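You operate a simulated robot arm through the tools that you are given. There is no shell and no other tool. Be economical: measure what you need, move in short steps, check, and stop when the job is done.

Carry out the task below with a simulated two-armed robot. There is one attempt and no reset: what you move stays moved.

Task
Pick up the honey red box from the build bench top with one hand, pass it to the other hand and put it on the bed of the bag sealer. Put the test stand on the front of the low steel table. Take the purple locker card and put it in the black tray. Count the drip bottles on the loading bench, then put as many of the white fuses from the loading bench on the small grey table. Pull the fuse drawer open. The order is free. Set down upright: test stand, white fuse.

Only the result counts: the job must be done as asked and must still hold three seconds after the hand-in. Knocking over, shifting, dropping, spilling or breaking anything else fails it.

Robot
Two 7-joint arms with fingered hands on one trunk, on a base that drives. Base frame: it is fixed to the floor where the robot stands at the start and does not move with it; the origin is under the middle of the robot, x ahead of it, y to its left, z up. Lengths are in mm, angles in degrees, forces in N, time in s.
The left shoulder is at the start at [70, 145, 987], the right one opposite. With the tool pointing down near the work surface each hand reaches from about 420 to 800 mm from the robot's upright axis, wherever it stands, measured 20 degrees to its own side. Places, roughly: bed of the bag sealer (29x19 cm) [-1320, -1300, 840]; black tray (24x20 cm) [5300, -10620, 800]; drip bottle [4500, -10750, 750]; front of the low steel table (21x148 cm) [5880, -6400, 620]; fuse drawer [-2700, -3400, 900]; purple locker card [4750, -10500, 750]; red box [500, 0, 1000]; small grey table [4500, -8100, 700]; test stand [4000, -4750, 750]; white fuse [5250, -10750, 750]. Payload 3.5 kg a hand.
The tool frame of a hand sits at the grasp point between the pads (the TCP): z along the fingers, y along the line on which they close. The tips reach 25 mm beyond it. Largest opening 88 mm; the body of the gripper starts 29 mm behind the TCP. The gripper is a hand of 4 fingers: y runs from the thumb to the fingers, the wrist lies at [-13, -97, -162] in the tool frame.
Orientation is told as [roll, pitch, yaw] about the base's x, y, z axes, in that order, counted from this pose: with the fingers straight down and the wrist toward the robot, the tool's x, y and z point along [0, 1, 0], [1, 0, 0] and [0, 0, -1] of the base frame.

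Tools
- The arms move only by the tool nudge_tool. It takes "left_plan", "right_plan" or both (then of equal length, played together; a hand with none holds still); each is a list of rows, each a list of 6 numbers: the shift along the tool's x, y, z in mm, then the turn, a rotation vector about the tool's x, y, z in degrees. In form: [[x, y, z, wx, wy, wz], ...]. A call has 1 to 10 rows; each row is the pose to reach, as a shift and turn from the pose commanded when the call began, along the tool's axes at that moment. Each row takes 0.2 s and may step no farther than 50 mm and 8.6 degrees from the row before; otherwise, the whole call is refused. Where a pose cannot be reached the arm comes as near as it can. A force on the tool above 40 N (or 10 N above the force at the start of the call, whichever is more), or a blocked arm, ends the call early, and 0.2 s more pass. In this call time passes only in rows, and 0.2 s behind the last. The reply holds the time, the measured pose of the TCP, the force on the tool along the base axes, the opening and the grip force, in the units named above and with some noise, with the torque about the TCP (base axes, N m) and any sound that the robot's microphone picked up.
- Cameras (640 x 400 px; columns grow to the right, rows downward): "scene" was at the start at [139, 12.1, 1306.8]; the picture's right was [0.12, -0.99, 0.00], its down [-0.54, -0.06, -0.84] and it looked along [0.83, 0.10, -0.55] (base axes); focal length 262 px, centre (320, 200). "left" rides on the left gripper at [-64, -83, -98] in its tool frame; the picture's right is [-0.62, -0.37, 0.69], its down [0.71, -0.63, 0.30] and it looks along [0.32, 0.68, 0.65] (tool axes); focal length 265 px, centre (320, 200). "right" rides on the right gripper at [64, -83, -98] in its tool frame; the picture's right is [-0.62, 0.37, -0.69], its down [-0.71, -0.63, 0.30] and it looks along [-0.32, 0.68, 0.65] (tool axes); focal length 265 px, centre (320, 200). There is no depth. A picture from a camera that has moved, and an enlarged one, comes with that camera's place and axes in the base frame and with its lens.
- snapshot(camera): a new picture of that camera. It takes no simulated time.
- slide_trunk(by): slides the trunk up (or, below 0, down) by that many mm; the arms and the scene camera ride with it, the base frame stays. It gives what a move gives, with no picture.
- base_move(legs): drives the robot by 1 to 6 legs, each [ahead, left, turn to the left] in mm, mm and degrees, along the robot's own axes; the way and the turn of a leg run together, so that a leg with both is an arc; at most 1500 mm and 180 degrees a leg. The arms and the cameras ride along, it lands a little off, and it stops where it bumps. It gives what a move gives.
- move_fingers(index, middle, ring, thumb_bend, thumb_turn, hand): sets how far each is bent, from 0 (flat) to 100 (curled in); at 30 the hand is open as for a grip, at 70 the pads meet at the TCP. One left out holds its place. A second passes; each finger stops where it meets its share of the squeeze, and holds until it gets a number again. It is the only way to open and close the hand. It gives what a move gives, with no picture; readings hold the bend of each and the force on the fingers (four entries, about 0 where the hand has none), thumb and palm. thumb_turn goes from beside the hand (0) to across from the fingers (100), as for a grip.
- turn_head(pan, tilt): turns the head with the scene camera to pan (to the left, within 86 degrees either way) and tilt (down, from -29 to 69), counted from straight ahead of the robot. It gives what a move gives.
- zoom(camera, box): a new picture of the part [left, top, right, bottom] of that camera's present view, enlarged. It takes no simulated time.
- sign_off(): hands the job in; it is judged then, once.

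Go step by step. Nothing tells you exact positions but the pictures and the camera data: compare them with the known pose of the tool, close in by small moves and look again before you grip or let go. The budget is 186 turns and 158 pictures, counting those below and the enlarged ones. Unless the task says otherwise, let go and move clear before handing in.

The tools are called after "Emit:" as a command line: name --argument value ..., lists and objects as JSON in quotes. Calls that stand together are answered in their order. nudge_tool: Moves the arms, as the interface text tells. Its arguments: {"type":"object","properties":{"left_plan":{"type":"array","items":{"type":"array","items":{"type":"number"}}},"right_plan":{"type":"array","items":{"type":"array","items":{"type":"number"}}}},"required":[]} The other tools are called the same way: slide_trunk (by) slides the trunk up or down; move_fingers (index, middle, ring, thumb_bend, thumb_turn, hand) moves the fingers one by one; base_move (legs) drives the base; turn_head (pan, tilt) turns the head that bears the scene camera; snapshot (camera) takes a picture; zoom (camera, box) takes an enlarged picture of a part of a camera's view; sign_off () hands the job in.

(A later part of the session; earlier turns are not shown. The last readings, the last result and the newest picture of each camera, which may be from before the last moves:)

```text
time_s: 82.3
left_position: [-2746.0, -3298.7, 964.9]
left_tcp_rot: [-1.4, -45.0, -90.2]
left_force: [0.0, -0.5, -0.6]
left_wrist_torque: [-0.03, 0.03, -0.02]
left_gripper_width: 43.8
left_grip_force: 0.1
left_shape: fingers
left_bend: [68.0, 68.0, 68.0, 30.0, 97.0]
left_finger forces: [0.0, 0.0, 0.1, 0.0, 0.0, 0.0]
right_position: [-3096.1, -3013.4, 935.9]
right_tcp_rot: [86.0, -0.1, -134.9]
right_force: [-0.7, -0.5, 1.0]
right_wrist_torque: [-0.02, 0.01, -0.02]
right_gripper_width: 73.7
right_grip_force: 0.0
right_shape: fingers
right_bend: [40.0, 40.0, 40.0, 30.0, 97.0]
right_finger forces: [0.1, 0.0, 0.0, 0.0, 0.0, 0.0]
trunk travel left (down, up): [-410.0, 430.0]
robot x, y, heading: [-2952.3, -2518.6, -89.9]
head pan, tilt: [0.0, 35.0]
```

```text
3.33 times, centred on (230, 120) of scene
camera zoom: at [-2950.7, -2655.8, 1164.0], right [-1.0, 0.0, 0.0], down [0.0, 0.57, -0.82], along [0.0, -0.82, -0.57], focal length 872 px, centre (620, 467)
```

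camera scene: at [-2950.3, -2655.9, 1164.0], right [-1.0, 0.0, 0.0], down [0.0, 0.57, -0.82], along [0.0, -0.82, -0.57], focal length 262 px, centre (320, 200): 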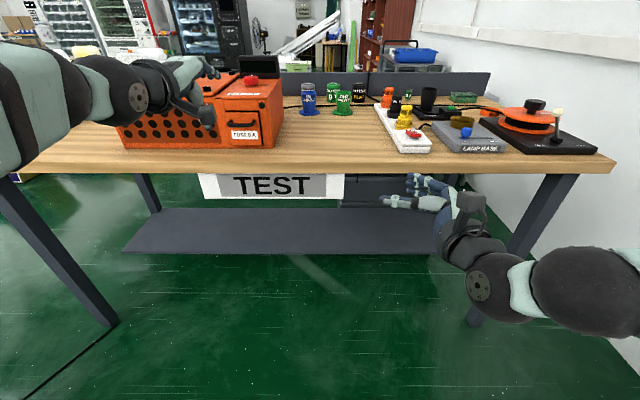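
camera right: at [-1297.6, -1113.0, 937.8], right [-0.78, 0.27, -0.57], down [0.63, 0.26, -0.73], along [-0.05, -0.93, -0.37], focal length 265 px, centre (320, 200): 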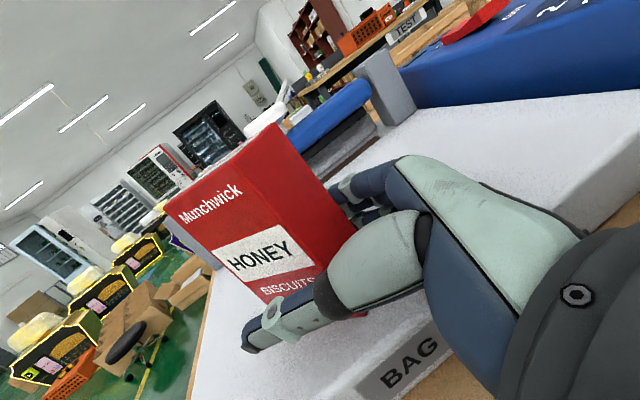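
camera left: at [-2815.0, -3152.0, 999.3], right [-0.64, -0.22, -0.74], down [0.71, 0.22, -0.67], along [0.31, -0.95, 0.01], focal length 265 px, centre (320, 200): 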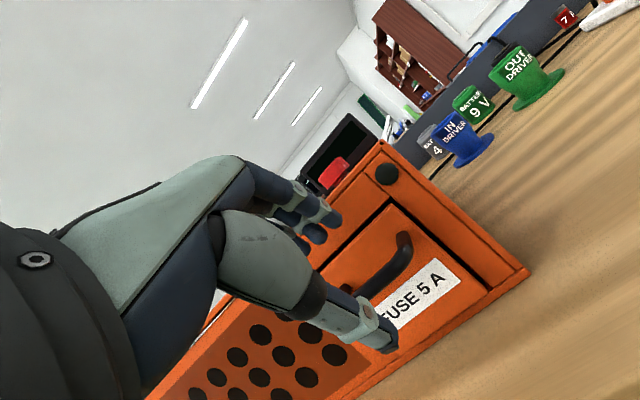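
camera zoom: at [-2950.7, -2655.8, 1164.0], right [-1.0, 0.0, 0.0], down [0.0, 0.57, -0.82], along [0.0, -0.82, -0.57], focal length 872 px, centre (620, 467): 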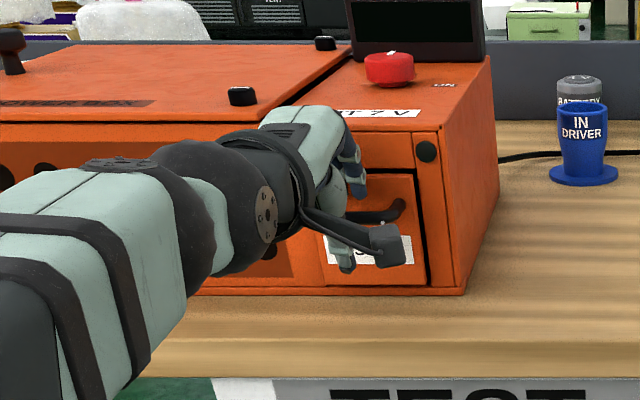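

I think the tips landed on top of the bar, so the bar is nearer, at about (-2747,-3316,945). I'll pitch the hand further forward so the curled fingertips point down, ready to drop behind the bar.

Emit:
nudge_tool --left_plan '[[0, 7, -15, 0, 0, 0], [0, 14, -25, -7, 0, 0], [0, 14, -25, -14, 0, 0], [0, 14, -25, -20, 0, 0]]'

Emit:
move_fingers --hand "left" --index 58 --middle 58 --ring 58

Emit:
zoom --camera "left" --box '[230, 130, 450, 360]'

Emit:
zoom --camera "scene" --box '[190, 60, 290, 150]'

```text
time_s: 83.3
left_position: [-2745.2, -3292.2, 993.8]
left_tcp_rot: [-2.3, -65.1, -89.1]
left_force: [0.0, -0.7, 0.1]
left_wrist_torque: [0.02, 0.0, -0.02]
left_gripper_width: 43.4
left_grip_force: 0.0
left_shape: fingers
left_bend: [68.0, 68.0, 68.0, 30.0, 97.0]
left_finger forces: [0.0, 0.1, 0.0, 0.0, 0.0, 0.0]
right_position: [-3096.3, -3013.0, 935.4]
right_tcp_rot: [85.9, 0.0, -135.0]
right_force: [0.4, 0.2, 0.1]
right_wrist_torque: [-0.02, 0.01, 0.02]
right_gripper_width: 73.8
right_grip_force: 0.0
right_shape: fingers
right_bend: [40.0, 40.0, 40.0, 30.0, 97.0]
right_finger forces: [0.0, 0.0, 0.1, 0.1, 0.0, 0.1]
trunk travel left (down, up): [-410.0, 430.0]
robot x, y, heading: [-2953.1, -2519.1, -89.9]
head pan, tilt: [0.0, 35.0]
```

```text
time_s: 84.3
left_position: [-2743.8, -3291.5, 993.0]
left_tcp_rot: [-2.4, -64.9, -89.2]
left_force: [0.0, -0.7, 0.1]
left_wrist_torque: [0.01, -0.03, 0.0]
left_gripper_width: 55.2
left_grip_force: 0.0
left_shape: fingers
left_bend: [57.0, 57.0, 57.0, 30.0, 97.0]
left_finger forces: [0.0, 0.1, 0.0, 0.0, 0.0, 0.0]
right_position: [-3095.3, -3013.5, 935.4]
right_tcp_rot: [86.0, -0.1, -134.9]
right_force: [-0.2, -0.7, 0.0]
right_wrist_torque: [-0.03, 0.03, -0.03]
right_gripper_width: 73.8
right_grip_force: 0.2
right_shape: fingers
right_bend: [40.0, 40.0, 40.0, 30.0, 97.0]
right_finger forces: [0.1, 0.1, 0.0, 0.0, 0.1, 0.0]
trunk travel left (down, up): [-410.0, 430.0]
robot x, y, heading: [-2951.5, -2517.6, -89.8]
head pan, tilt: [0.0, 35.0]
```

```text
1.74 times, centred on (340, 245) of left
camera zoom: at [-2807.2, -3165.9, 959.6], right [-0.64, -0.46, -0.62], down [0.7, -0.02, -0.71], along [0.31, -0.89, 0.34], focal length 462 px, centre (285, 122)
```

zoom: 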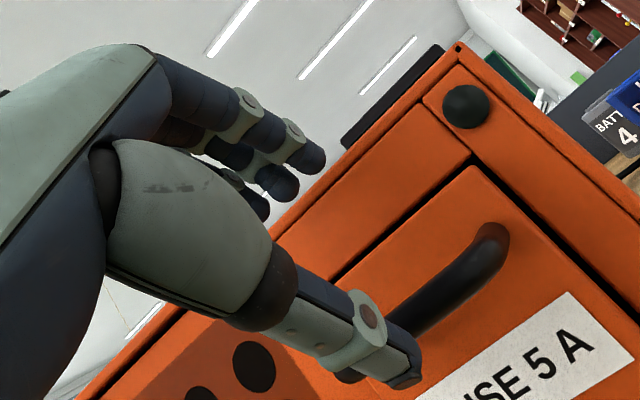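

```text
4.44 times, centred on (240, 105) of scene
camera zoom: at [-2950.7, -2655.9, 1164.0], right [-1.0, 0.0, 0.0], down [0.0, 0.57, -0.82], along [0.0, -0.82, -0.57], focal length 1162 px, centre (676, 622)
```

zoom: 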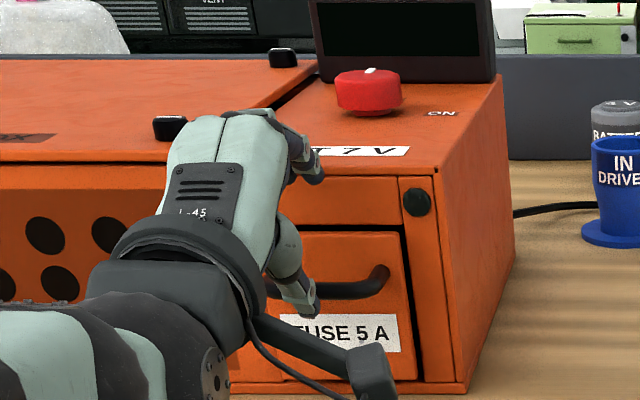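

Emit:
nudge_tool --left_plan '[[0, -4, 20, 0, 0, 0], [1, -8, 37, 0, 0, 0]]'

Emit:
zoom --camera "left" --box '[230, 130, 450, 360]'

Emit:
zoom --camera "scene" --box '[190, 60, 290, 150]'

```text
time_s: 84.9
left_position: [-2745.0, -3314.3, 980.3]
left_tcp_rot: [-2.4, -65.8, -88.8]
left_force: [-0.6, 33.0, 7.1]
left_wrist_torque: [-0.16, 0.0, 0.0]
left_gripper_width: 52.0
left_grip_force: 16.5
left_shape: fingers
left_bend: [62.0, 60.0, 59.0, 27.0, 97.0]
left_finger forces: [19.2, 5.1, 3.5, 0.1, 4.3, 0.0]
right_position: [-3096.2, -3005.2, 939.5]
right_tcp_rot: [86.3, -0.4, -134.8]
right_force: [-0.3, -0.3, -0.5]
right_wrist_torque: [0.0, 0.04, 0.0]
right_gripper_width: 74.1
right_grip_force: 0.1
right_shape: fingers
right_bend: [40.0, 40.0, 40.0, 30.0, 97.0]
right_finger forces: [0.1, 0.0, 0.0, 0.0, 0.1, 0.0]
trunk travel left (down, up): [-410.0, 430.0]
robot x, y, heading: [-2953.5, -2521.6, -89.7]
head pan, tilt: [0.0, 35.0]
```

```text
1.74 times, centred on (340, 245) of left
camera zoom: at [-2807.8, -3188.6, 945.4], right [-0.64, -0.47, -0.61], down [0.7, -0.03, -0.71], along [0.31, -0.88, 0.35], focal length 462 px, centre (285, 122)
```

zoom: 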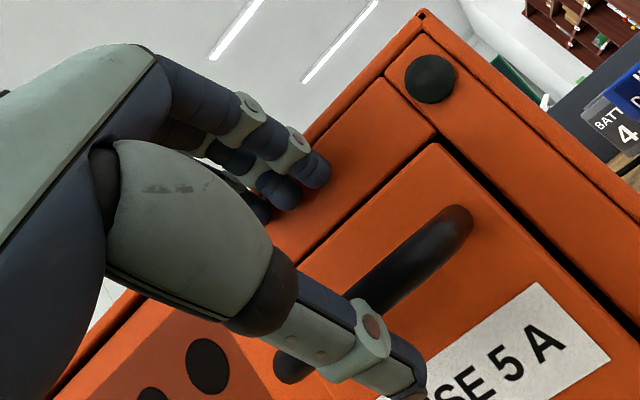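

```text
4.44 times, centred on (240, 105) of scene
camera zoom: at [-2951.1, -2647.0, 1165.3], right [-1.0, 0.0, 0.0], down [0.0, 0.57, -0.82], along [0.0, -0.82, -0.57], focal length 1162 px, centre (676, 622)
```

zoom: 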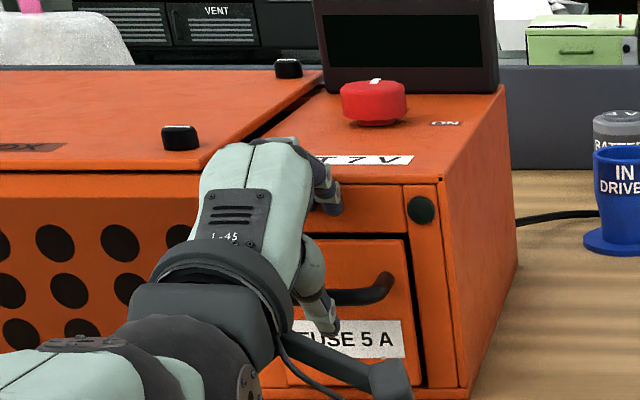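

The fingers met the panel and the thumb brushed the bar, so I'll back off a little and take a side view with the right camera to pin down the handle's depth.

Emit:
nudge_tool --left_plan '[[0, 2, -25, 0, 0, 0], [0, 4, -45, 0, 0, 0]]'

Emit:
snapshot --camera "right"

```text
time_s: 85.5
left_position: [-2745.9, -3281.3, 992.1]
left_tcp_rot: [-2.3, -65.0, -89.1]
left_force: [0.2, -0.1, -0.8]
left_wrist_torque: [0.02, -0.02, 0.02]
left_gripper_width: 55.6
left_grip_force: 0.0
left_shape: fingers
left_bend: [57.0, 57.0, 57.0, 30.0, 97.0]
left_finger forces: [0.0, 0.0, 0.0, 0.0, 0.0, 0.0]
right_position: [-3095.9, -3013.8, 936.1]
right_tcp_rot: [86.0, 0.1, -134.9]
right_force: [0.9, 0.6, 0.2]
right_wrist_torque: [-0.02, 0.01, 0.02]
right_gripper_width: 74.0
right_grip_force: 0.1
right_shape: fingers
right_bend: [40.0, 40.0, 40.0, 30.0, 97.0]
right_finger forces: [0.0, 0.1, 0.0, 0.0, 0.0, 0.0]
trunk travel left (down, up): [-410.0, 430.0]
robot x, y, heading: [-2953.1, -2520.5, -89.5]
head pan, tilt: [0.0, 35.0]
```

```text
95 pictures are left
camera right: at [-3103.5, -2886.1, 1008.5], right [-0.78, 0.26, -0.57], down [0.62, 0.27, -0.73], along [-0.04, -0.93, -0.37], focal length 265 px, centre (320, 200)
```

right: 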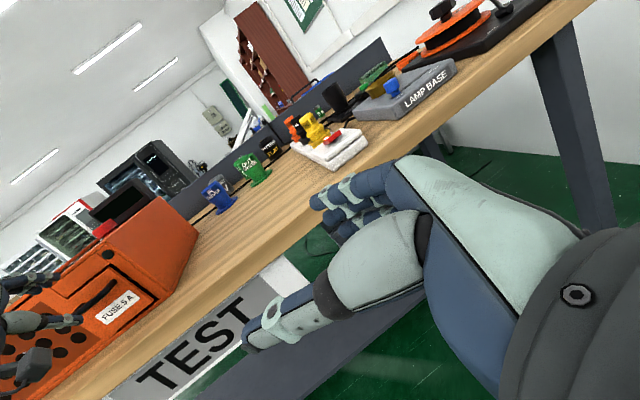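

Emit:
zoom --camera "right" --box '[40, 240, 200, 360]'

```text
3.33 times, centred on (120, 300) of right
camera zoom: at [-3103.5, -2886.1, 1008.5], right [-0.78, 0.26, -0.57], down [0.62, 0.27, -0.73], along [-0.04, -0.93, -0.37], focal length 885 px, centre (987, -133)
```

zoom: 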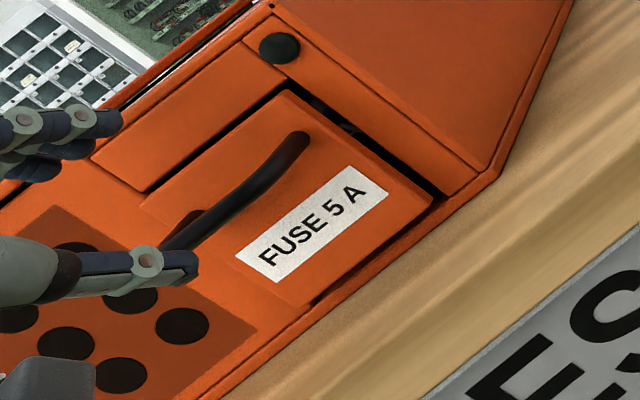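

Triangulated: bar centre at about (-2746,-3314,943), face at y≈-3340, so about 20 mm of gap. With the hand pitched -40°, the finger segment should point straight down at Y≈-3329, so I'll set that pose hovering above.

Emit:
nudge_tool --left_plan '[[0, 4, -2, 8.3, 0, 0], [0, 9, -4, 16.6, 0, 0], [0, 9, -4, 25, 0, 0]]'

```text
time_s: 86.3
left_position: [-2744.2, -3283.1, 1002.0]
left_tcp_rot: [-1.4, -39.8, -90.4]
left_force: [0.9, -0.2, -0.8]
left_wrist_torque: [0.04, -0.01, 0.01]
left_gripper_width: 55.7
left_grip_force: 0.1
left_shape: fingers
left_bend: [57.0, 57.0, 57.0, 30.0, 97.0]
left_finger forces: [0.1, 0.0, 0.0, 0.0, 0.1, 0.1]
right_position: [-3095.9, -3012.9, 934.4]
right_tcp_rot: [85.9, 0.0, -134.9]
right_force: [0.8, 0.2, -0.4]
right_wrist_torque: [0.01, 0.0, 0.03]
right_gripper_width: 74.0
right_grip_force: 0.1
right_shape: fingers
right_bend: [40.0, 40.0, 40.0, 30.0, 97.0]
right_finger forces: [0.0, 0.0, 0.1, 0.0, 0.0, 0.0]
trunk travel left (down, up): [-410.0, 430.0]
robot x, y, heading: [-2956.4, -2518.8, -89.9]
head pan, tilt: [0.0, 35.0]
```

Emit:
nudge_tool --left_plan '[[-1, 3, 17, 0, 0, 0], [-2, 6, 34, 0, 0, 0]]'

Emit:
zoom --camera "right" --box '[0, 220, 160, 340]'

```text
time_s: 86.9
left_position: [-2745.3, -3308.2, 979.5]
left_tcp_rot: [-1.2, -39.9, -90.3]
left_force: [0.5, 1.0, -1.3]
left_wrist_torque: [-0.02, 0.01, 0.01]
left_gripper_width: 55.8
left_grip_force: 0.9
left_shape: fingers
left_bend: [57.0, 59.0, 57.0, 30.0, 97.0]
left_finger forces: [0.1, 1.5, 0.0, 0.0, 0.0, 0.0]
right_position: [-3096.0, -3012.5, 935.3]
right_tcp_rot: [85.9, -0.1, -134.9]
right_force: [-0.3, 0.6, -0.7]
right_wrist_torque: [0.0, 0.0, 0.02]
right_gripper_width: 73.7
right_grip_force: 0.1
right_shape: fingers
right_bend: [40.0, 40.0, 40.0, 30.0, 97.0]
right_finger forces: [0.1, 0.0, 0.0, 0.1, 0.1, 0.1]
trunk travel left (down, up): [-410.0, 430.0]
robot x, y, heading: [-2949.8, -2516.9, -89.8]
head pan, tilt: [0.0, 35.0]
```

```text
3.33 times, centred on (80, 280) of right
camera zoom: at [-3103.1, -2886.4, 1008.3], right [-0.78, 0.26, -0.57], down [0.62, 0.27, -0.73], along [-0.04, -0.93, -0.37], focal length 885 px, centre (1120, -67)
```

zoom: 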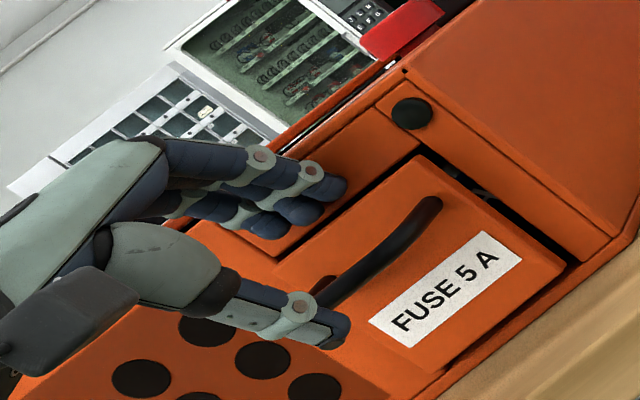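

The middle fingertip is just brushing the face, exactly at the gap. I'll come back 3 mm and descend straight down behind the bar.

Emit:
nudge_tool --left_plan '[[0, -2.3, -1.9, 0, 0, 0], [0, -10, 7.3, 0, 0, 0], [0, -18.4, 17.3, 0, 0, 0], [0, -26, 26.4, 0, 0, 0]]'

Emit:
zoom --camera "right" --box '[0, 220, 160, 340]'

```text
time_s: 87.9
left_position: [-2748.4, -3299.1, 964.7]
left_tcp_rot: [-1.2, -42.1, -90.3]
left_force: [1.9, 9.8, 34.8]
left_wrist_torque: [-1.39, -0.43, 0.25]
left_gripper_width: 64.1
left_grip_force: 17.8
left_shape: fingers
left_bend: [50.0, 48.0, 51.0, 30.0, 97.0]
left_finger forces: [8.0, 16.2, 11.1, 0.0, 0.0, 0.1]
right_position: [-3097.2, -3005.5, 939.7]
right_tcp_rot: [86.4, -0.3, -134.7]
right_force: [0.5, 0.8, -0.1]
right_wrist_torque: [0.04, 0.01, 0.01]
right_gripper_width: 73.7
right_grip_force: 0.1
right_shape: fingers
right_bend: [40.0, 40.0, 40.0, 30.0, 97.0]
right_finger forces: [0.0, 0.1, 0.1, 0.0, 0.0, 0.1]
trunk travel left (down, up): [-410.0, 430.0]
robot x, y, heading: [-2952.1, -2519.5, -89.8]
head pan, tilt: [0.0, 35.0]
```

```text
3.33 times, centred on (80, 280) of right
camera zoom: at [-3104.2, -2878.8, 1011.8], right [-0.78, 0.25, -0.57], down [0.62, 0.26, -0.74], along [-0.03, -0.93, -0.36], focal length 885 px, centre (1120, -67)
```

zoom: 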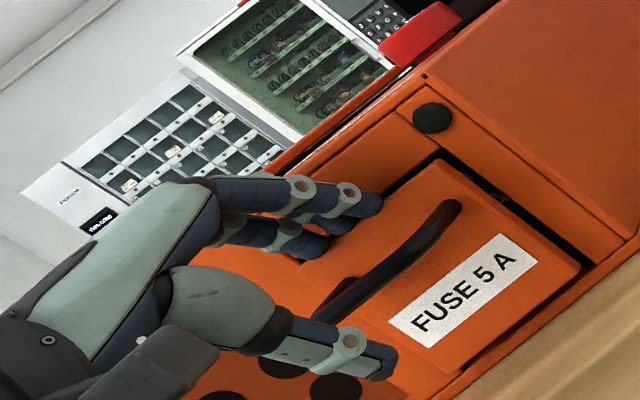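

Fingertips caught on the bar top again. I'll change tactic: back off, pitch to -70°, and grasp the bar like a hand would, with the fingers over the top and the thumb beneath.

Emit:
nudge_tool --left_plan '[[0, 5, -25, 0, 0, 0], [0, 8, -50, 0, 0, 0], [0, 8, -60, -8, 0, 0], [0, 8, -60, -16, 0, 0], [0, 8, -60, -24, 0, 0], [0, 8, -60, -30, 0, 0]]'

Emit:
move_fingers --hand "left" --index 45 --middle 45 --ring 45 --thumb_bend 45

Emit:
zoom --camera "right" --box '[0, 220, 160, 340]'

```text
time_s: 89.3
left_position: [-2745.7, -3274.7, 993.4]
left_tcp_rot: [-3.0, -70.0, -88.4]
left_force: [1.2, 1.2, -0.5]
left_wrist_torque: [0.01, -0.01, -0.02]
left_gripper_width: 56.2
left_grip_force: 0.1
left_shape: fingers
left_bend: [57.0, 57.0, 57.0, 29.0, 97.0]
left_finger forces: [0.0, 0.0, 0.0, 0.0, 0.0, 0.1]
right_position: [-3094.7, -3013.3, 934.5]
right_tcp_rot: [85.9, 0.0, -135.0]
right_force: [0.0, 0.1, 0.5]
right_wrist_torque: [0.01, 0.02, 0.0]
right_gripper_width: 73.7
right_grip_force: 0.0
right_shape: fingers
right_bend: [40.0, 40.0, 40.0, 30.0, 97.0]
right_finger forces: [0.1, 0.1, 0.0, 0.0, 0.0, 0.0]
trunk travel left (down, up): [-410.0, 430.0]
robot x, y, heading: [-2950.8, -2523.3, -89.8]
head pan, tilt: [0.0, 35.0]
```

```text
time_s: 90.3
left_position: [-2745.8, -3274.2, 994.6]
left_tcp_rot: [-2.9, -69.8, -88.4]
left_force: [0.1, 0.5, -0.1]
left_wrist_torque: [0.03, 0.01, -0.03]
left_gripper_width: 52.8
left_grip_force: 0.1
left_shape: fingers
left_bend: [45.0, 45.0, 45.0, 45.0, 97.0]
left_finger forces: [0.1, 0.0, 0.0, 0.0, 0.0, 0.0]
right_position: [-3095.8, -3012.5, 936.2]
right_tcp_rot: [85.9, -0.1, -134.9]
right_force: [-0.1, 0.3, 0.8]
right_wrist_torque: [0.0, 0.03, 0.01]
right_gripper_width: 73.6
right_grip_force: 0.0
right_shape: fingers
right_bend: [40.0, 40.0, 40.0, 30.0, 97.0]
right_finger forces: [0.0, 0.0, 0.0, 0.0, 0.0, 0.1]
trunk travel left (down, up): [-410.0, 430.0]
robot x, y, heading: [-2952.0, -2519.9, -90.2]
head pan, tilt: [0.0, 35.0]
```

```text
3.33 times, centred on (80, 280) of right
camera zoom: at [-3103.2, -2886.8, 1008.2], right [-0.78, 0.26, -0.57], down [0.62, 0.27, -0.73], along [-0.04, -0.93, -0.37], focal length 885 px, centre (1120, -67)
```

zoom: 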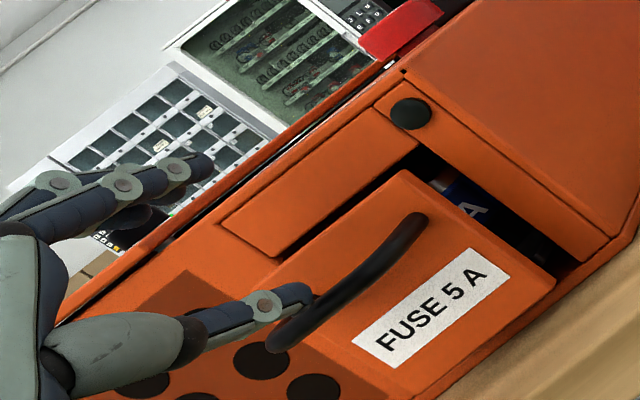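

The drawer has already come out about 12 mm from the hook-and-retreat. I'll grasp the bar now from the front, coming around below first and then forward.

Emit:
nudge_tool --left_plan '[[0, -13.6, -37.6, 0, 0, 0], [0, -36, -29.4, 0, 0, 0], [0, -57.8, -21.6, 0, 0, 0], [0, -47.6, 6.6, 0, 0, 0], [0, -41, 25, 0, 0, 0]]'

Emit:
zoom --camera "right" --box '[0, 220, 160, 340]'

```text
time_s: 91.5
left_position: [-2745.8, -3283.9, 947.4]
left_tcp_rot: [-2.8, -69.8, -88.6]
left_force: [0.6, -0.1, -0.1]
left_wrist_torque: [0.02, -0.01, 0.02]
left_gripper_width: 53.1
left_grip_force: 0.1
left_shape: fingers
left_bend: [45.0, 45.0, 45.0, 45.0, 97.0]
left_finger forces: [0.0, 0.1, 0.0, 0.0, 0.0, 0.0]
right_position: [-3095.1, -3014.1, 934.9]
right_tcp_rot: [85.8, 0.0, -134.8]
right_force: [0.0, -0.1, -1.2]
right_wrist_torque: [-0.01, 0.0, 0.02]
right_gripper_width: 73.8
right_grip_force: 0.0
right_shape: fingers
right_bend: [40.0, 40.0, 40.0, 30.0, 97.0]
right_finger forces: [0.0, 0.0, 0.1, 0.0, 0.1, 0.0]
trunk travel left (down, up): [-410.0, 430.0]
robot x, y, heading: [-2950.9, -2518.2, -89.7]
head pan, tilt: [0.0, 35.0]
```

```text
3.33 times, centred on (80, 280) of right
camera zoom: at [-3103.1, -2887.0, 1008.1], right [-0.78, 0.26, -0.57], down [0.62, 0.27, -0.73], along [-0.04, -0.93, -0.37], focal length 885 px, centre (1120, -67)
```

zoom: 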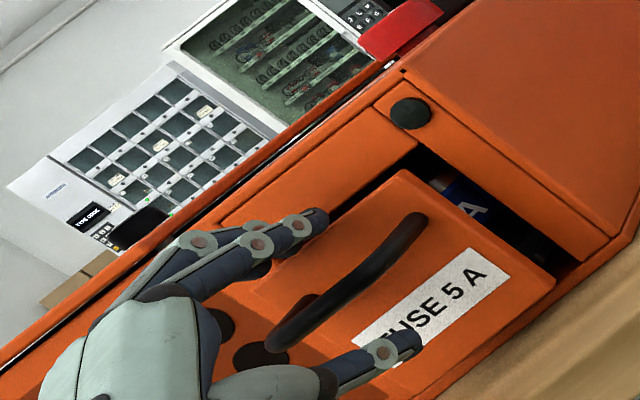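

The bar sits right between fingers and thumb, so I'll close on it.

Emit:
move_fingers --hand "left" --index 80 --middle 80 --ring 80 --thumb_bend 70

Emit:
nudge_tool --left_plan '[[0, -5, -14, 0, 0, 0], [0, -10, -28, 0, 0, 0], [0, -15, -42, 0, 0, 0], [0, -20, -56, 0, 0, 0], [0, -25, -70, 0, 0, 0]]'

Emit:
snapshot --camera "right"

```text
time_s: 92.5
left_position: [-2748.1, -3283.2, 947.9]
left_tcp_rot: [-2.8, -70.0, -88.6]
left_force: [-3.6, -0.5, 1.4]
left_wrist_torque: [0.03, -0.01, -0.06]
left_gripper_width: 0.0
left_grip_force: 1.7
left_shape: fingers
left_bend: [79.0, 80.0, 80.0, 67.0, 97.0]
left_finger forces: [0.1, 0.0, 3.3, 0.0, 0.5, 0.1]
right_position: [-3096.1, -3012.7, 934.5]
right_tcp_rot: [86.0, 0.0, -134.9]
right_force: [-0.4, 0.1, 0.8]
right_wrist_torque: [-0.01, -0.01, -0.01]
right_gripper_width: 73.8
right_grip_force: 0.0
right_shape: fingers
right_bend: [40.0, 40.0, 40.0, 30.0, 97.0]
right_finger forces: [0.0, 0.0, 0.0, 0.0, 0.1, 0.0]
trunk travel left (down, up): [-410.0, 430.0]
robot x, y, heading: [-2950.4, -2518.1, -89.8]
head pan, tilt: [0.0, 35.0]
```

```text
time_s: 93.7
left_position: [-2746.8, -3208.6, 947.8]
left_tcp_rot: [-2.6, -69.8, -88.8]
left_force: [-10.3, 0.1, -1.1]
left_wrist_torque: [0.02, 0.07, -0.07]
left_gripper_width: 0.0
left_grip_force: 8.4
left_shape: fingers
left_bend: [79.0, 80.0, 79.0, 66.0, 97.0]
left_finger forces: [0.1, 0.1, 10.4, 0.0, 6.6, 0.0]
right_position: [-3098.1, -3011.0, 934.7]
right_tcp_rot: [86.0, 0.2, -135.0]
right_force: [-0.2, -0.1, 0.0]
right_wrist_torque: [0.01, 0.0, -0.04]
right_gripper_width: 73.6
right_grip_force: 0.0
right_shape: fingers
right_bend: [40.0, 40.0, 40.0, 30.0, 97.0]
right_finger forces: [0.0, 0.0, 0.1, 0.1, 0.0, 0.1]
trunk travel left (down, up): [-410.0, 430.0]
robot x, y, heading: [-2950.2, -2520.0, -89.9]
head pan, tilt: [0.0, 35.0]
```

```text
89 pictures are left
camera right: at [-3105.3, -2886.5, 1007.9], right [-0.78, 0.26, -0.57], down [0.63, 0.27, -0.73], along [-0.04, -0.93, -0.37], focal length 265 px, centre (320, 200)
```

right: 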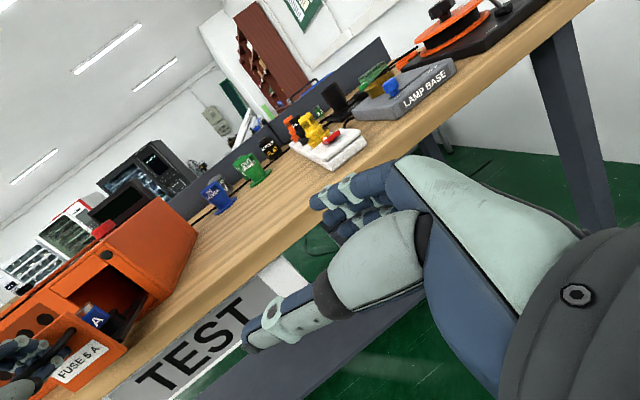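

The drawer is out about 85 mm. I'll pull a little further, watching the force, to find its stop.

Emit:
nudge_tool --left_plan '[[0, -4, -11, 0, 0, 0], [0, -8, -22, 0, 0, 0], [0, -12, -33, 0, 0, 0], [0, -16, -44, 0, 0, 0]]'

Emit:
snapshot --camera "right"

```text
time_s: 94.4
left_position: [-2748.2, -3187.7, 944.3]
left_tcp_rot: [-3.0, -69.6, -88.9]
left_force: [-4.1, -35.2, 0.5]
left_wrist_torque: [-0.08, -0.01, -0.39]
left_gripper_width: 0.1
left_grip_force: 18.7
left_shape: fingers
left_bend: [78.0, 77.0, 75.0, 68.0, 97.0]
left_finger forces: [12.6, 9.2, 16.0, 0.0, 0.0, 0.0]
right_position: [-3097.6, -3018.4, 932.8]
right_tcp_rot: [85.6, 0.2, -135.1]
right_force: [0.0, 0.0, 0.3]
right_wrist_torque: [0.02, 0.0, 0.04]
right_gripper_width: 73.8
right_grip_force: 0.0
right_shape: fingers
right_bend: [40.0, 40.0, 40.0, 30.0, 97.0]
right_finger forces: [0.0, 0.0, 0.0, 0.1, 0.0, 0.0]
trunk travel left (down, up): [-410.0, 430.0]
robot x, y, heading: [-2950.5, -2521.9, -90.2]
head pan, tilt: [0.0, 35.0]
stopped in row 3 (left hand): the force on the tool passed its limit at 44 N (the readings are from after the stop); the commanded pose is now the measured one
```

```text
88 pictures are left
camera right: at [-3104.7, -2893.9, 1005.7], right [-0.78, 0.26, -0.57], down [0.63, 0.27, -0.73], along [-0.04, -0.93, -0.38], focal length 265 px, centre (320, 200)
```

right: 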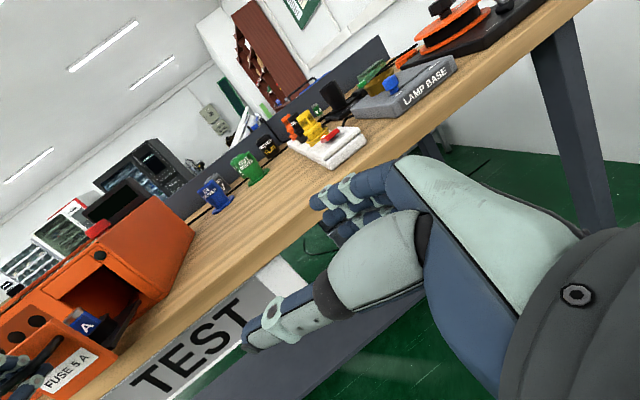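

That's the end stop, so the drawer is fully open. I'll relax, open the fingers, and withdraw straight back.

Emit:
nudge_tool --left_plan '[[0, 2, 5, 0, 0, 0]]'

Emit:
move_fingers --hand "left" --index 40 --middle 40 --ring 40 --thumb_bend 45

Emit:
nudge_tool --left_plan '[[0, -10, -28, 0, 0, 0], [0, -20, -56, 0, 0, 0], [0, -30, -84, 0, 0, 0]]'

Emit:
snapshot --camera "right"

```text
time_s: 94.8
left_position: [-2747.2, -3189.6, 944.4]
left_tcp_rot: [-2.8, -69.6, -88.8]
left_force: [-5.3, -22.7, -2.4]
left_wrist_torque: [-0.06, 0.02, -0.32]
left_gripper_width: 0.0
left_grip_force: 13.8
left_shape: fingers
left_bend: [78.0, 78.0, 76.0, 68.0, 97.0]
left_finger forces: [7.5, 7.1, 13.7, 0.1, 0.1, 0.0]
right_position: [-3097.1, -3018.4, 933.6]
right_tcp_rot: [85.9, 0.4, -135.0]
right_force: [-0.2, 0.5, 0.8]
right_wrist_torque: [0.0, -0.01, -0.02]
right_gripper_width: 73.7
right_grip_force: 0.1
right_shape: fingers
right_bend: [40.0, 40.0, 40.0, 30.0, 97.0]
right_finger forces: [0.0, 0.0, 0.1, 0.0, 0.1, 0.0]
trunk travel left (down, up): [-410.0, 430.0]
robot x, y, heading: [-2953.6, -2517.8, -89.8]
head pan, tilt: [0.0, 35.0]
```

```text
time_s: 95.8
left_position: [-2745.9, -3185.0, 948.7]
left_tcp_rot: [-2.9, -70.1, -88.6]
left_force: [0.2, 0.5, 0.6]
left_wrist_torque: [-0.01, -0.01, -0.03]
left_gripper_width: 57.6
left_grip_force: 0.1
left_shape: fingers
left_bend: [40.0, 40.0, 40.0, 45.0, 97.0]
left_finger forces: [0.0, 0.1, 0.0, 0.1, 0.0, 0.0]
right_position: [-3096.7, -3013.9, 935.3]
right_tcp_rot: [86.0, 0.0, -134.9]
right_force: [0.0, 0.5, 0.3]
right_wrist_torque: [-0.05, 0.01, 0.02]
right_gripper_width: 73.7
right_grip_force: 0.0
right_shape: fingers
right_bend: [40.0, 40.0, 40.0, 30.0, 97.0]
right_finger forces: [0.0, 0.1, 0.1, 0.0, 0.0, 0.0]
trunk travel left (down, up): [-410.0, 430.0]
robot x, y, heading: [-2950.3, -2520.2, -89.9]
head pan, tilt: [0.0, 35.0]
```

```text
time_s: 96.6
left_position: [-2744.1, -3095.6, 950.5]
left_tcp_rot: [-2.9, -70.0, -88.6]
left_force: [0.6, 0.1, 0.4]
left_wrist_torque: [0.05, -0.02, -0.02]
left_gripper_width: 57.6
left_grip_force: 0.1
left_shape: fingers
left_bend: [40.0, 40.0, 40.0, 45.0, 97.0]
left_finger forces: [0.0, 0.0, 0.1, 0.1, 0.0, 0.0]
right_position: [-3096.6, -3012.3, 935.5]
right_tcp_rot: [86.0, 0.0, -135.0]
right_force: [-0.2, -0.6, 0.1]
right_wrist_torque: [-0.02, 0.0, -0.03]
right_gripper_width: 73.6
right_grip_force: 0.1
right_shape: fingers
right_bend: [40.0, 40.0, 40.0, 30.0, 97.0]
right_finger forces: [0.1, 0.0, 0.0, 0.0, 0.1, 0.0]
trunk travel left (down, up): [-410.0, 430.0]
robot x, y, heading: [-2951.7, -2520.9, -90.0]
head pan, tilt: [0.0, 35.0]
```

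```text
87 pictures are left
camera right: at [-3104.2, -2886.4, 1008.5], right [-0.78, 0.26, -0.57], down [0.62, 0.27, -0.73], along [-0.04, -0.93, -0.37], focal length 265 px, centre (320, 200)
```

right: 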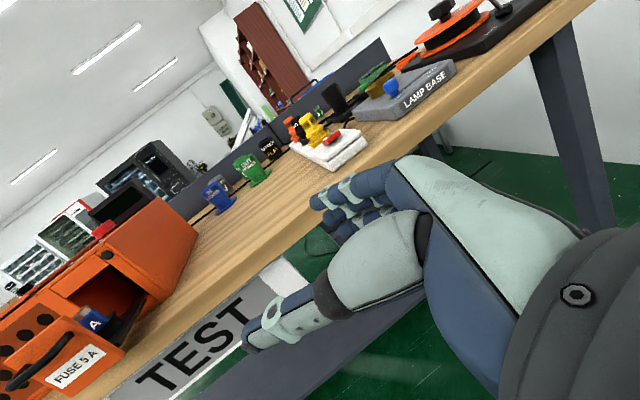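

The drawer stays open. I'll back off a bit and bring both hands back to fingers-down.

Emit:
base_move --legs '[[-150, 0, 0]]'

Emit:
nudge_tool --left_plan '[[0, 0, 0, 8, 0, 0], [0, 0, 0, 16, 0, 0], [0, 0, 0, 24, 0, 0], [0, 0, 0, 32, 0, 0], [0, 0, 0, 40, 0, 0], [0, 0, 0, 48, 0, 0], [0, 0, 0, 56, 0, 0], [0, 0, 0, 64, 0, 0], [0, 0, 0, 70, 0, 0]]' --right_plan '[[0, 0, 0, 7.5, 0, 0], [0, 0, 0, 15, 0, 0], [0, 0, 0, 22.5, 0, 0], [0, 0, 0, 30, 0, 0], [0, 0, 0, 37.5, 0, 0], [0, 0, 0, 45, 0, 0], [0, 0, 0, 45, 0, 0], [0, 0, 0, 45, 0, 0], [0, 0, 0, 45, 0, 0]]'

Emit:
nudge_tool --right_plan '[[0, 0, 0, 0, -8.6, 0], [0, 0, 0, 0, -17.2, 0], [0, 0, 0, 0, -25.8, 0], [0, 0, 0, 0, -34.4, 0], [0, 0, 0, 0, -43, 0], [0, 0, 0, 0, -51.6, 0], [0, 0, 0, 0, -60.2, 0], [0, 0, 0, 0, -68.8, 0], [0, 0, 0, 0, -77.4, 0], [0, 0, 0, 0, -86, 0]]'

```text
time_s: 98.0
left_position: [-2742.9, -2946.2, 949.7]
left_tcp_rot: [-3.0, -70.0, -88.5]
left_force: [0.5, -1.4, -0.7]
left_wrist_torque: [0.05, -0.02, 0.0]
left_gripper_width: 57.8
left_grip_force: 0.0
left_shape: fingers
left_bend: [40.0, 40.0, 40.0, 45.0, 97.0]
left_finger forces: [0.0, 0.1, 0.0, 0.0, 0.1, 0.1]
right_position: [-3097.7, -2863.5, 934.9]
right_tcp_rot: [86.0, 0.0, -134.9]
right_force: [-0.1, 0.5, 1.1]
right_wrist_torque: [0.01, 0.03, 0.0]
right_gripper_width: 73.6
right_grip_force: 0.1
right_shape: fingers
right_bend: [40.0, 40.0, 40.0, 30.0, 97.0]
right_finger forces: [0.0, 0.1, 0.0, 0.0, 0.1, 0.0]
trunk travel left (down, up): [-410.0, 430.0]
robot x, y, heading: [-2951.1, -2362.5, -89.8]
head pan, tilt: [0.0, 35.0]
```

```text
time_s: 100.0
left_position: [-2743.6, -2945.9, 948.4]
left_tcp_rot: [-1.0, 0.1, -91.2]
left_force: [1.5, 0.4, -0.8]
left_wrist_torque: [0.0, -0.02, 0.05]
left_gripper_width: 57.8
left_grip_force: 0.0
left_shape: fingers
left_bend: [40.0, 40.0, 40.0, 45.0, 97.0]
left_finger forces: [0.0, 0.0, 0.0, 0.0, 0.1, 0.0]
right_position: [-3095.7, -2865.9, 936.1]
right_tcp_rot: [87.1, 2.9, -89.9]
right_force: [-0.6, -1.0, 0.9]
right_wrist_torque: [-0.01, 0.0, -0.03]
right_gripper_width: 73.7
right_grip_force: 0.1
right_shape: fingers
right_bend: [40.0, 40.0, 40.0, 30.0, 97.0]
right_finger forces: [0.1, 0.1, 0.0, 0.0, 0.1, 0.0]
trunk travel left (down, up): [-410.0, 430.0]
robot x, y, heading: [-2952.9, -2367.7, -90.1]
head pan, tilt: [0.0, 35.0]
```

```text
time_s: 102.2
left_position: [-2743.9, -2946.8, 948.8]
left_tcp_rot: [-1.1, 0.0, -91.2]
left_force: [-0.2, -0.3, -0.9]
left_wrist_torque: [0.01, 0.01, 0.0]
left_gripper_width: 57.8
left_grip_force: 0.1
left_shape: fingers
left_bend: [40.0, 40.0, 40.0, 45.0, 97.0]
left_finger forces: [0.0, 0.1, 0.0, 0.0, 0.0, 0.0]
right_position: [-3095.4, -2865.7, 935.1]
right_tcp_rot: [1.1, 2.9, -89.9]
right_force: [-0.1, 0.9, 0.1]
right_wrist_torque: [-0.01, 0.03, -0.03]
right_gripper_width: 73.9
right_grip_force: 0.0
right_shape: fingers
right_bend: [40.0, 40.0, 40.0, 30.0, 97.0]
right_finger forces: [0.0, 0.1, 0.1, 0.1, 0.0, 0.0]
trunk travel left (down, up): [-410.0, 430.0]
robot x, y, heading: [-2950.6, -2371.8, -89.6]
head pan, tilt: [0.0, 35.0]
```

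Next is the test stand at around (4000,-4750). I'll leave the corridor, turn to face +x, and look.

Emit:
base_move --legs '[[30, 1400, 0], [0, 1100, 0], [0, 0, 70]]'

Emit:
slide_trunk --by 140

Emit:
turn_head --pan 0 --tilt 10

Emit:
snapshot --camera "scene"

```text
time_s: 117.5
left_position: [166.1, -2396.1, 949.8]
left_tcp_rot: [-1.0, 0.0, -20.9]
left_force: [0.0, -0.2, 0.3]
left_wrist_torque: [0.0, 0.0, 0.0]
left_gripper_width: 57.8
left_grip_force: 0.0
left_shape: fingers
left_bend: [40.0, 40.0, 40.0, 45.0, 97.0]
left_finger forces: [0.0, 0.0, 0.1, 0.0, 0.0, 0.1]
right_position: [-28.8, -2700.0, 935.0]
right_tcp_rot: [1.2, 2.9, -19.5]
right_force: [0.3, -0.5, -0.1]
right_wrist_torque: [0.0, -0.03, 0.04]
right_gripper_width: 73.9
right_grip_force: 0.1
right_shape: fingers
right_bend: [40.0, 40.0, 40.0, 30.0, 97.0]
right_finger forces: [0.0, 0.1, 0.0, 0.0, 0.0, 0.0]
trunk travel left (down, up): [-410.0, 430.0]
robot x, y, heading: [-447.8, -2401.2, -19.5]
head pan, tilt: [0.0, 35.0]
```

```text
time_s: 119.2
left_position: [166.0, -2396.4, 1088.5]
left_tcp_rot: [-1.0, 0.0, -20.8]
left_force: [-0.4, -1.0, 1.3]
left_wrist_torque: [-0.01, -0.01, 0.02]
left_gripper_width: 57.8
left_grip_force: 0.2
left_shape: fingers
left_bend: [40.0, 40.0, 40.0, 45.0, 97.0]
left_finger forces: [0.0, 0.0, 0.1, 0.0, 0.0, 0.0]
right_position: [-31.2, -2701.1, 1075.6]
right_tcp_rot: [1.2, 2.8, -19.5]
right_force: [0.4, 0.1, -0.4]
right_wrist_torque: [-0.01, -0.02, 0.01]
right_gripper_width: 73.9
right_grip_force: 0.0
right_shape: fingers
right_bend: [40.0, 40.0, 40.0, 30.0, 97.0]
right_finger forces: [0.0, 0.0, 0.1, 0.1, 0.0, 0.1]
trunk travel left (down, up): [-550.0, 290.0]
robot x, y, heading: [-448.2, -2401.7, -19.5]
head pan, tilt: [0.0, 35.0]
```

```text
time_s: 120.1
left_position: [167.1, -2397.3, 1088.9]
left_tcp_rot: [-1.0, 0.0, -21.0]
left_force: [0.1, 0.2, 0.1]
left_wrist_torque: [0.02, 0.0, 0.01]
left_gripper_width: 57.7
left_grip_force: 0.0
left_shape: fingers
left_bend: [40.0, 40.0, 40.0, 45.0, 97.0]
left_finger forces: [0.1, 0.0, 0.1, 0.0, 0.0, 0.0]
right_position: [-29.2, -2701.1, 1075.9]
right_tcp_rot: [1.1, 2.8, -19.6]
right_force: [-1.0, 0.1, -0.3]
right_wrist_torque: [0.01, -0.01, -0.02]
right_gripper_width: 73.9
right_grip_force: 0.0
right_shape: fingers
right_bend: [40.0, 40.0, 40.0, 30.0, 97.0]
right_finger forces: [0.0, 0.0, 0.0, 0.0, 0.1, 0.0]
trunk travel left (down, up): [-550.0, 290.0]
robot x, y, heading: [-447.8, -2399.4, -19.5]
head pan, tilt: [0.0, 10.0]
```

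```text
86 pictures are left
camera scene: at [-310.7, -2445.2, 1344.1], right [-0.33, -0.94, 0.0], down [-0.16, 0.06, -0.98], along [0.93, -0.33, -0.17], focal length 262 px, centre (320, 200)
```

scene: 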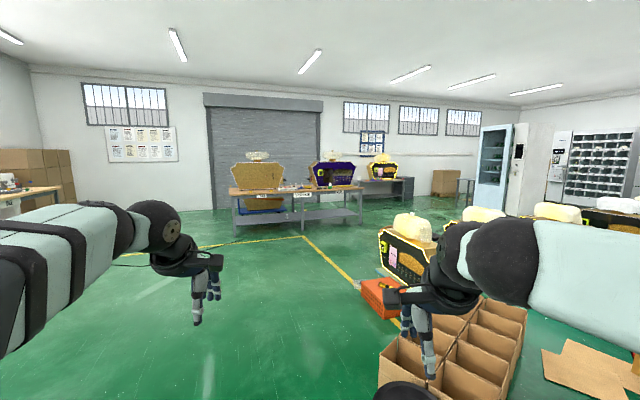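

Emit:
zoom --camera "scene" --box '[200, 130, 540, 340]'

```text
1.88 times, centred on (370, 235) of scene
camera zoom: at [-310.7, -2445.2, 1344.1], right [-0.33, -0.94, 0.0], down [-0.16, 0.06, -0.98], along [0.93, -0.33, -0.17], focal length 492 px, centre (226, 134)
```

zoom: 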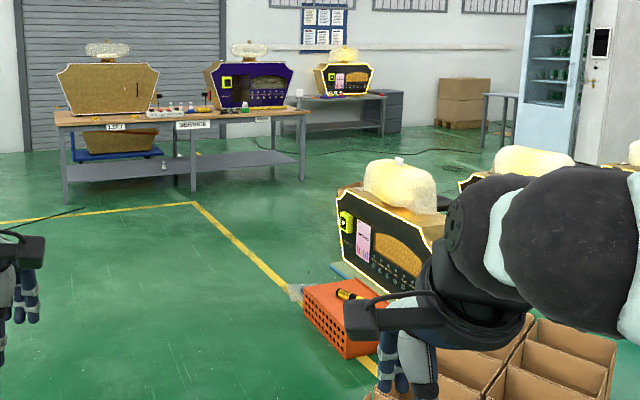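

The SERVICE table is at x≈4100, y -2480..-4890, and the test stand should be near its right end. I'll drive along the free aisle and look again from closer.

Emit:
base_move --legs '[[0, 0, 19.5], [1400, 0, 0], [1400, 0, 0], [900, -300, 0], [0, -900, 0]]'

Emit:
turn_head --pan -35 --tilt 20

Emit:
snapshot --camera "scene"

```text
time_s: 143.6
left_position: [3840.7, -3395.9, 1088.8]
left_tcp_rot: [-1.1, -0.1, -1.4]
left_force: [0.4, -0.7, -0.4]
left_wrist_torque: [0.01, 0.02, -0.01]
left_gripper_width: 57.9
left_grip_force: 0.0
left_shape: fingers
left_bend: [40.0, 40.0, 40.0, 45.0, 97.0]
left_finger forces: [0.0, 0.1, 0.0, 0.0, 0.1, 0.0]
right_position: [3757.0, -3748.0, 1075.4]
right_tcp_rot: [1.2, 2.9, -0.2]
right_force: [-0.1, 0.1, -0.4]
right_wrist_torque: [-0.02, 0.03, 0.02]
right_gripper_width: 74.0
right_grip_force: 0.1
right_shape: fingers
right_bend: [40.0, 40.0, 40.0, 30.0, 97.0]
right_finger forces: [0.1, 0.0, 0.0, 0.0, 0.0, 0.0]
trunk travel left (down, up): [-550.0, 290.0]
robot x, y, heading: [3266.6, -3602.8, -0.1]
head pan, tilt: [0.0, 10.0]
```

```text
time_s: 144.6
left_position: [3839.3, -3395.6, 1089.5]
left_tcp_rot: [-1.0, 0.0, -1.4]
left_force: [0.5, 0.2, -0.4]
left_wrist_torque: [-0.02, -0.03, 0.01]
left_gripper_width: 57.7
left_grip_force: 0.1
left_shape: fingers
left_bend: [40.0, 40.0, 40.0, 45.0, 97.0]
left_finger forces: [0.0, 0.0, 0.0, 0.0, 0.0, 0.0]
right_position: [3756.1, -3748.0, 1075.4]
right_tcp_rot: [1.1, 2.9, -0.1]
right_force: [-0.4, 0.7, 0.4]
right_wrist_torque: [-0.03, 0.02, 0.02]
right_gripper_width: 73.7
right_grip_force: 0.0
right_shape: fingers
right_bend: [40.0, 40.0, 40.0, 30.0, 97.0]
right_finger forces: [0.1, 0.0, 0.0, 0.1, 0.1, 0.1]
trunk travel left (down, up): [-550.0, 290.0]
robot x, y, heading: [3262.4, -3602.4, -0.2]
head pan, tilt: [-35.0, 20.0]
```

```text
84 pictures are left
camera scene: at [3390.2, -3653.8, 1327.9], right [-0.57, -0.82, 0.0], down [-0.28, 0.2, -0.94], along [0.77, -0.54, -0.34], focal length 262 px, centre (320, 200)
```

scene: 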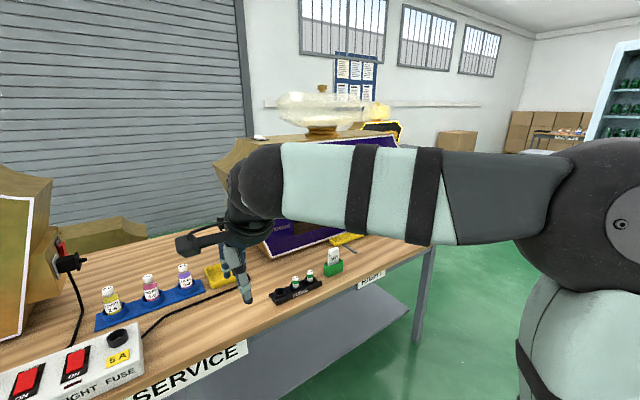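

Emit:
base_move --legs '[[0, -850, 0]]'

Emit:
turn_head --pan 5 --tilt 35

Emit:
snapshot --camera "scene"

```text
time_s: 149.1
left_position: [3838.5, -4239.1, 1089.3]
left_tcp_rot: [-1.0, 0.0, -1.6]
left_force: [-0.5, 0.1, -0.1]
left_wrist_torque: [-0.01, 0.01, -0.01]
left_gripper_width: 57.8
left_grip_force: 0.0
left_shape: fingers
left_bend: [40.0, 40.0, 40.0, 45.0, 97.0]
left_finger forces: [0.0, 0.1, 0.0, 0.0, 0.0, 0.0]
right_position: [3754.5, -4593.9, 1075.9]
right_tcp_rot: [1.1, 2.9, -0.2]
right_force: [-0.8, -0.6, -0.3]
right_wrist_torque: [0.0, 0.02, 0.0]
right_gripper_width: 74.0
right_grip_force: 0.1
right_shape: fingers
right_bend: [40.0, 40.0, 40.0, 30.0, 97.0]
right_finger forces: [0.0, 0.0, 0.0, 0.1, 0.1, 0.0]
trunk travel left (down, up): [-550.0, 290.0]
robot x, y, heading: [3258.3, -4447.0, -0.2]
head pan, tilt: [-35.0, 20.0]
```

```text
time_s: 150.2
left_position: [3838.5, -4240.5, 1090.0]
left_tcp_rot: [-1.0, 0.0, -1.5]
left_force: [-0.4, -0.3, 1.0]
left_wrist_torque: [-0.05, 0.0, 0.01]
left_gripper_width: 57.7
left_grip_force: 0.0
left_shape: fingers
left_bend: [40.0, 40.0, 40.0, 45.0, 97.0]
left_finger forces: [0.0, 0.0, 0.0, 0.0, 0.0, 0.1]
right_position: [3754.2, -4592.6, 1074.8]
right_tcp_rot: [1.2, 3.0, -0.2]
right_force: [-0.1, -0.7, 0.2]
right_wrist_torque: [0.0, -0.01, 0.0]
right_gripper_width: 74.1
right_grip_force: 0.0
right_shape: fingers
right_bend: [40.0, 40.0, 40.0, 30.0, 97.0]
right_finger forces: [0.0, 0.0, 0.0, 0.1, 0.1, 0.0]
trunk travel left (down, up): [-550.0, 290.0]
robot x, y, heading: [3262.7, -4445.9, -0.2]
head pan, tilt: [5.0, 35.0]
```

```text
83 pictures are left
camera scene: at [3399.9, -4436.8, 1304.0], right [0.08, -1.0, 0.0], down [-0.57, -0.05, -0.82], along [0.82, 0.07, -0.57], focal length 262 px, centre (320, 200)
```

scene: 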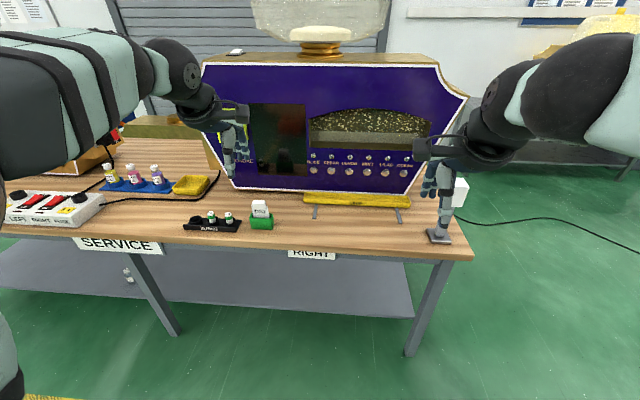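

Emit:
zoom --camera "scene" --box '[380, 130, 520, 270]'

Emit:
snapshot --camera "right"

```text
2.86 times, centred on (450, 200) of scene
camera zoom: at [3399.9, -4436.8, 1304.0], right [0.08, -1.0, 0.0], down [-0.57, -0.05, -0.82], along [0.82, 0.07, -0.57], focal length 747 px, centre (-51, 200)
```

zoom: 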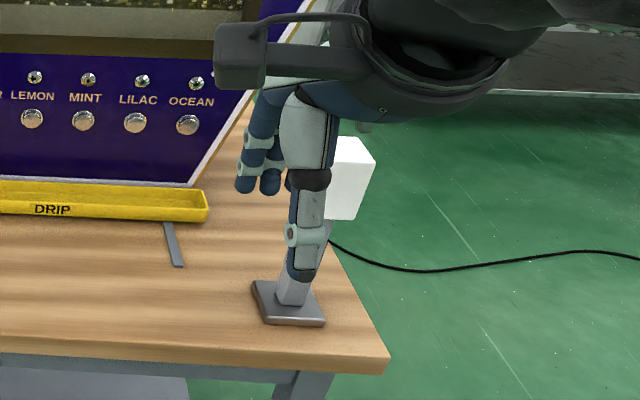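

```text
81 pictures are left
camera right: at [3676.6, -4529.1, 1180.5], right [0.4, -0.64, 0.66], down [-0.65, -0.71, -0.29], along [0.65, -0.31, -0.69], focal length 265 px, centre (320, 200)
```

right: 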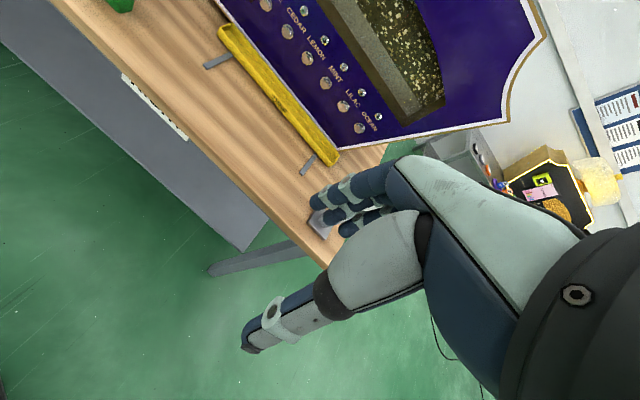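

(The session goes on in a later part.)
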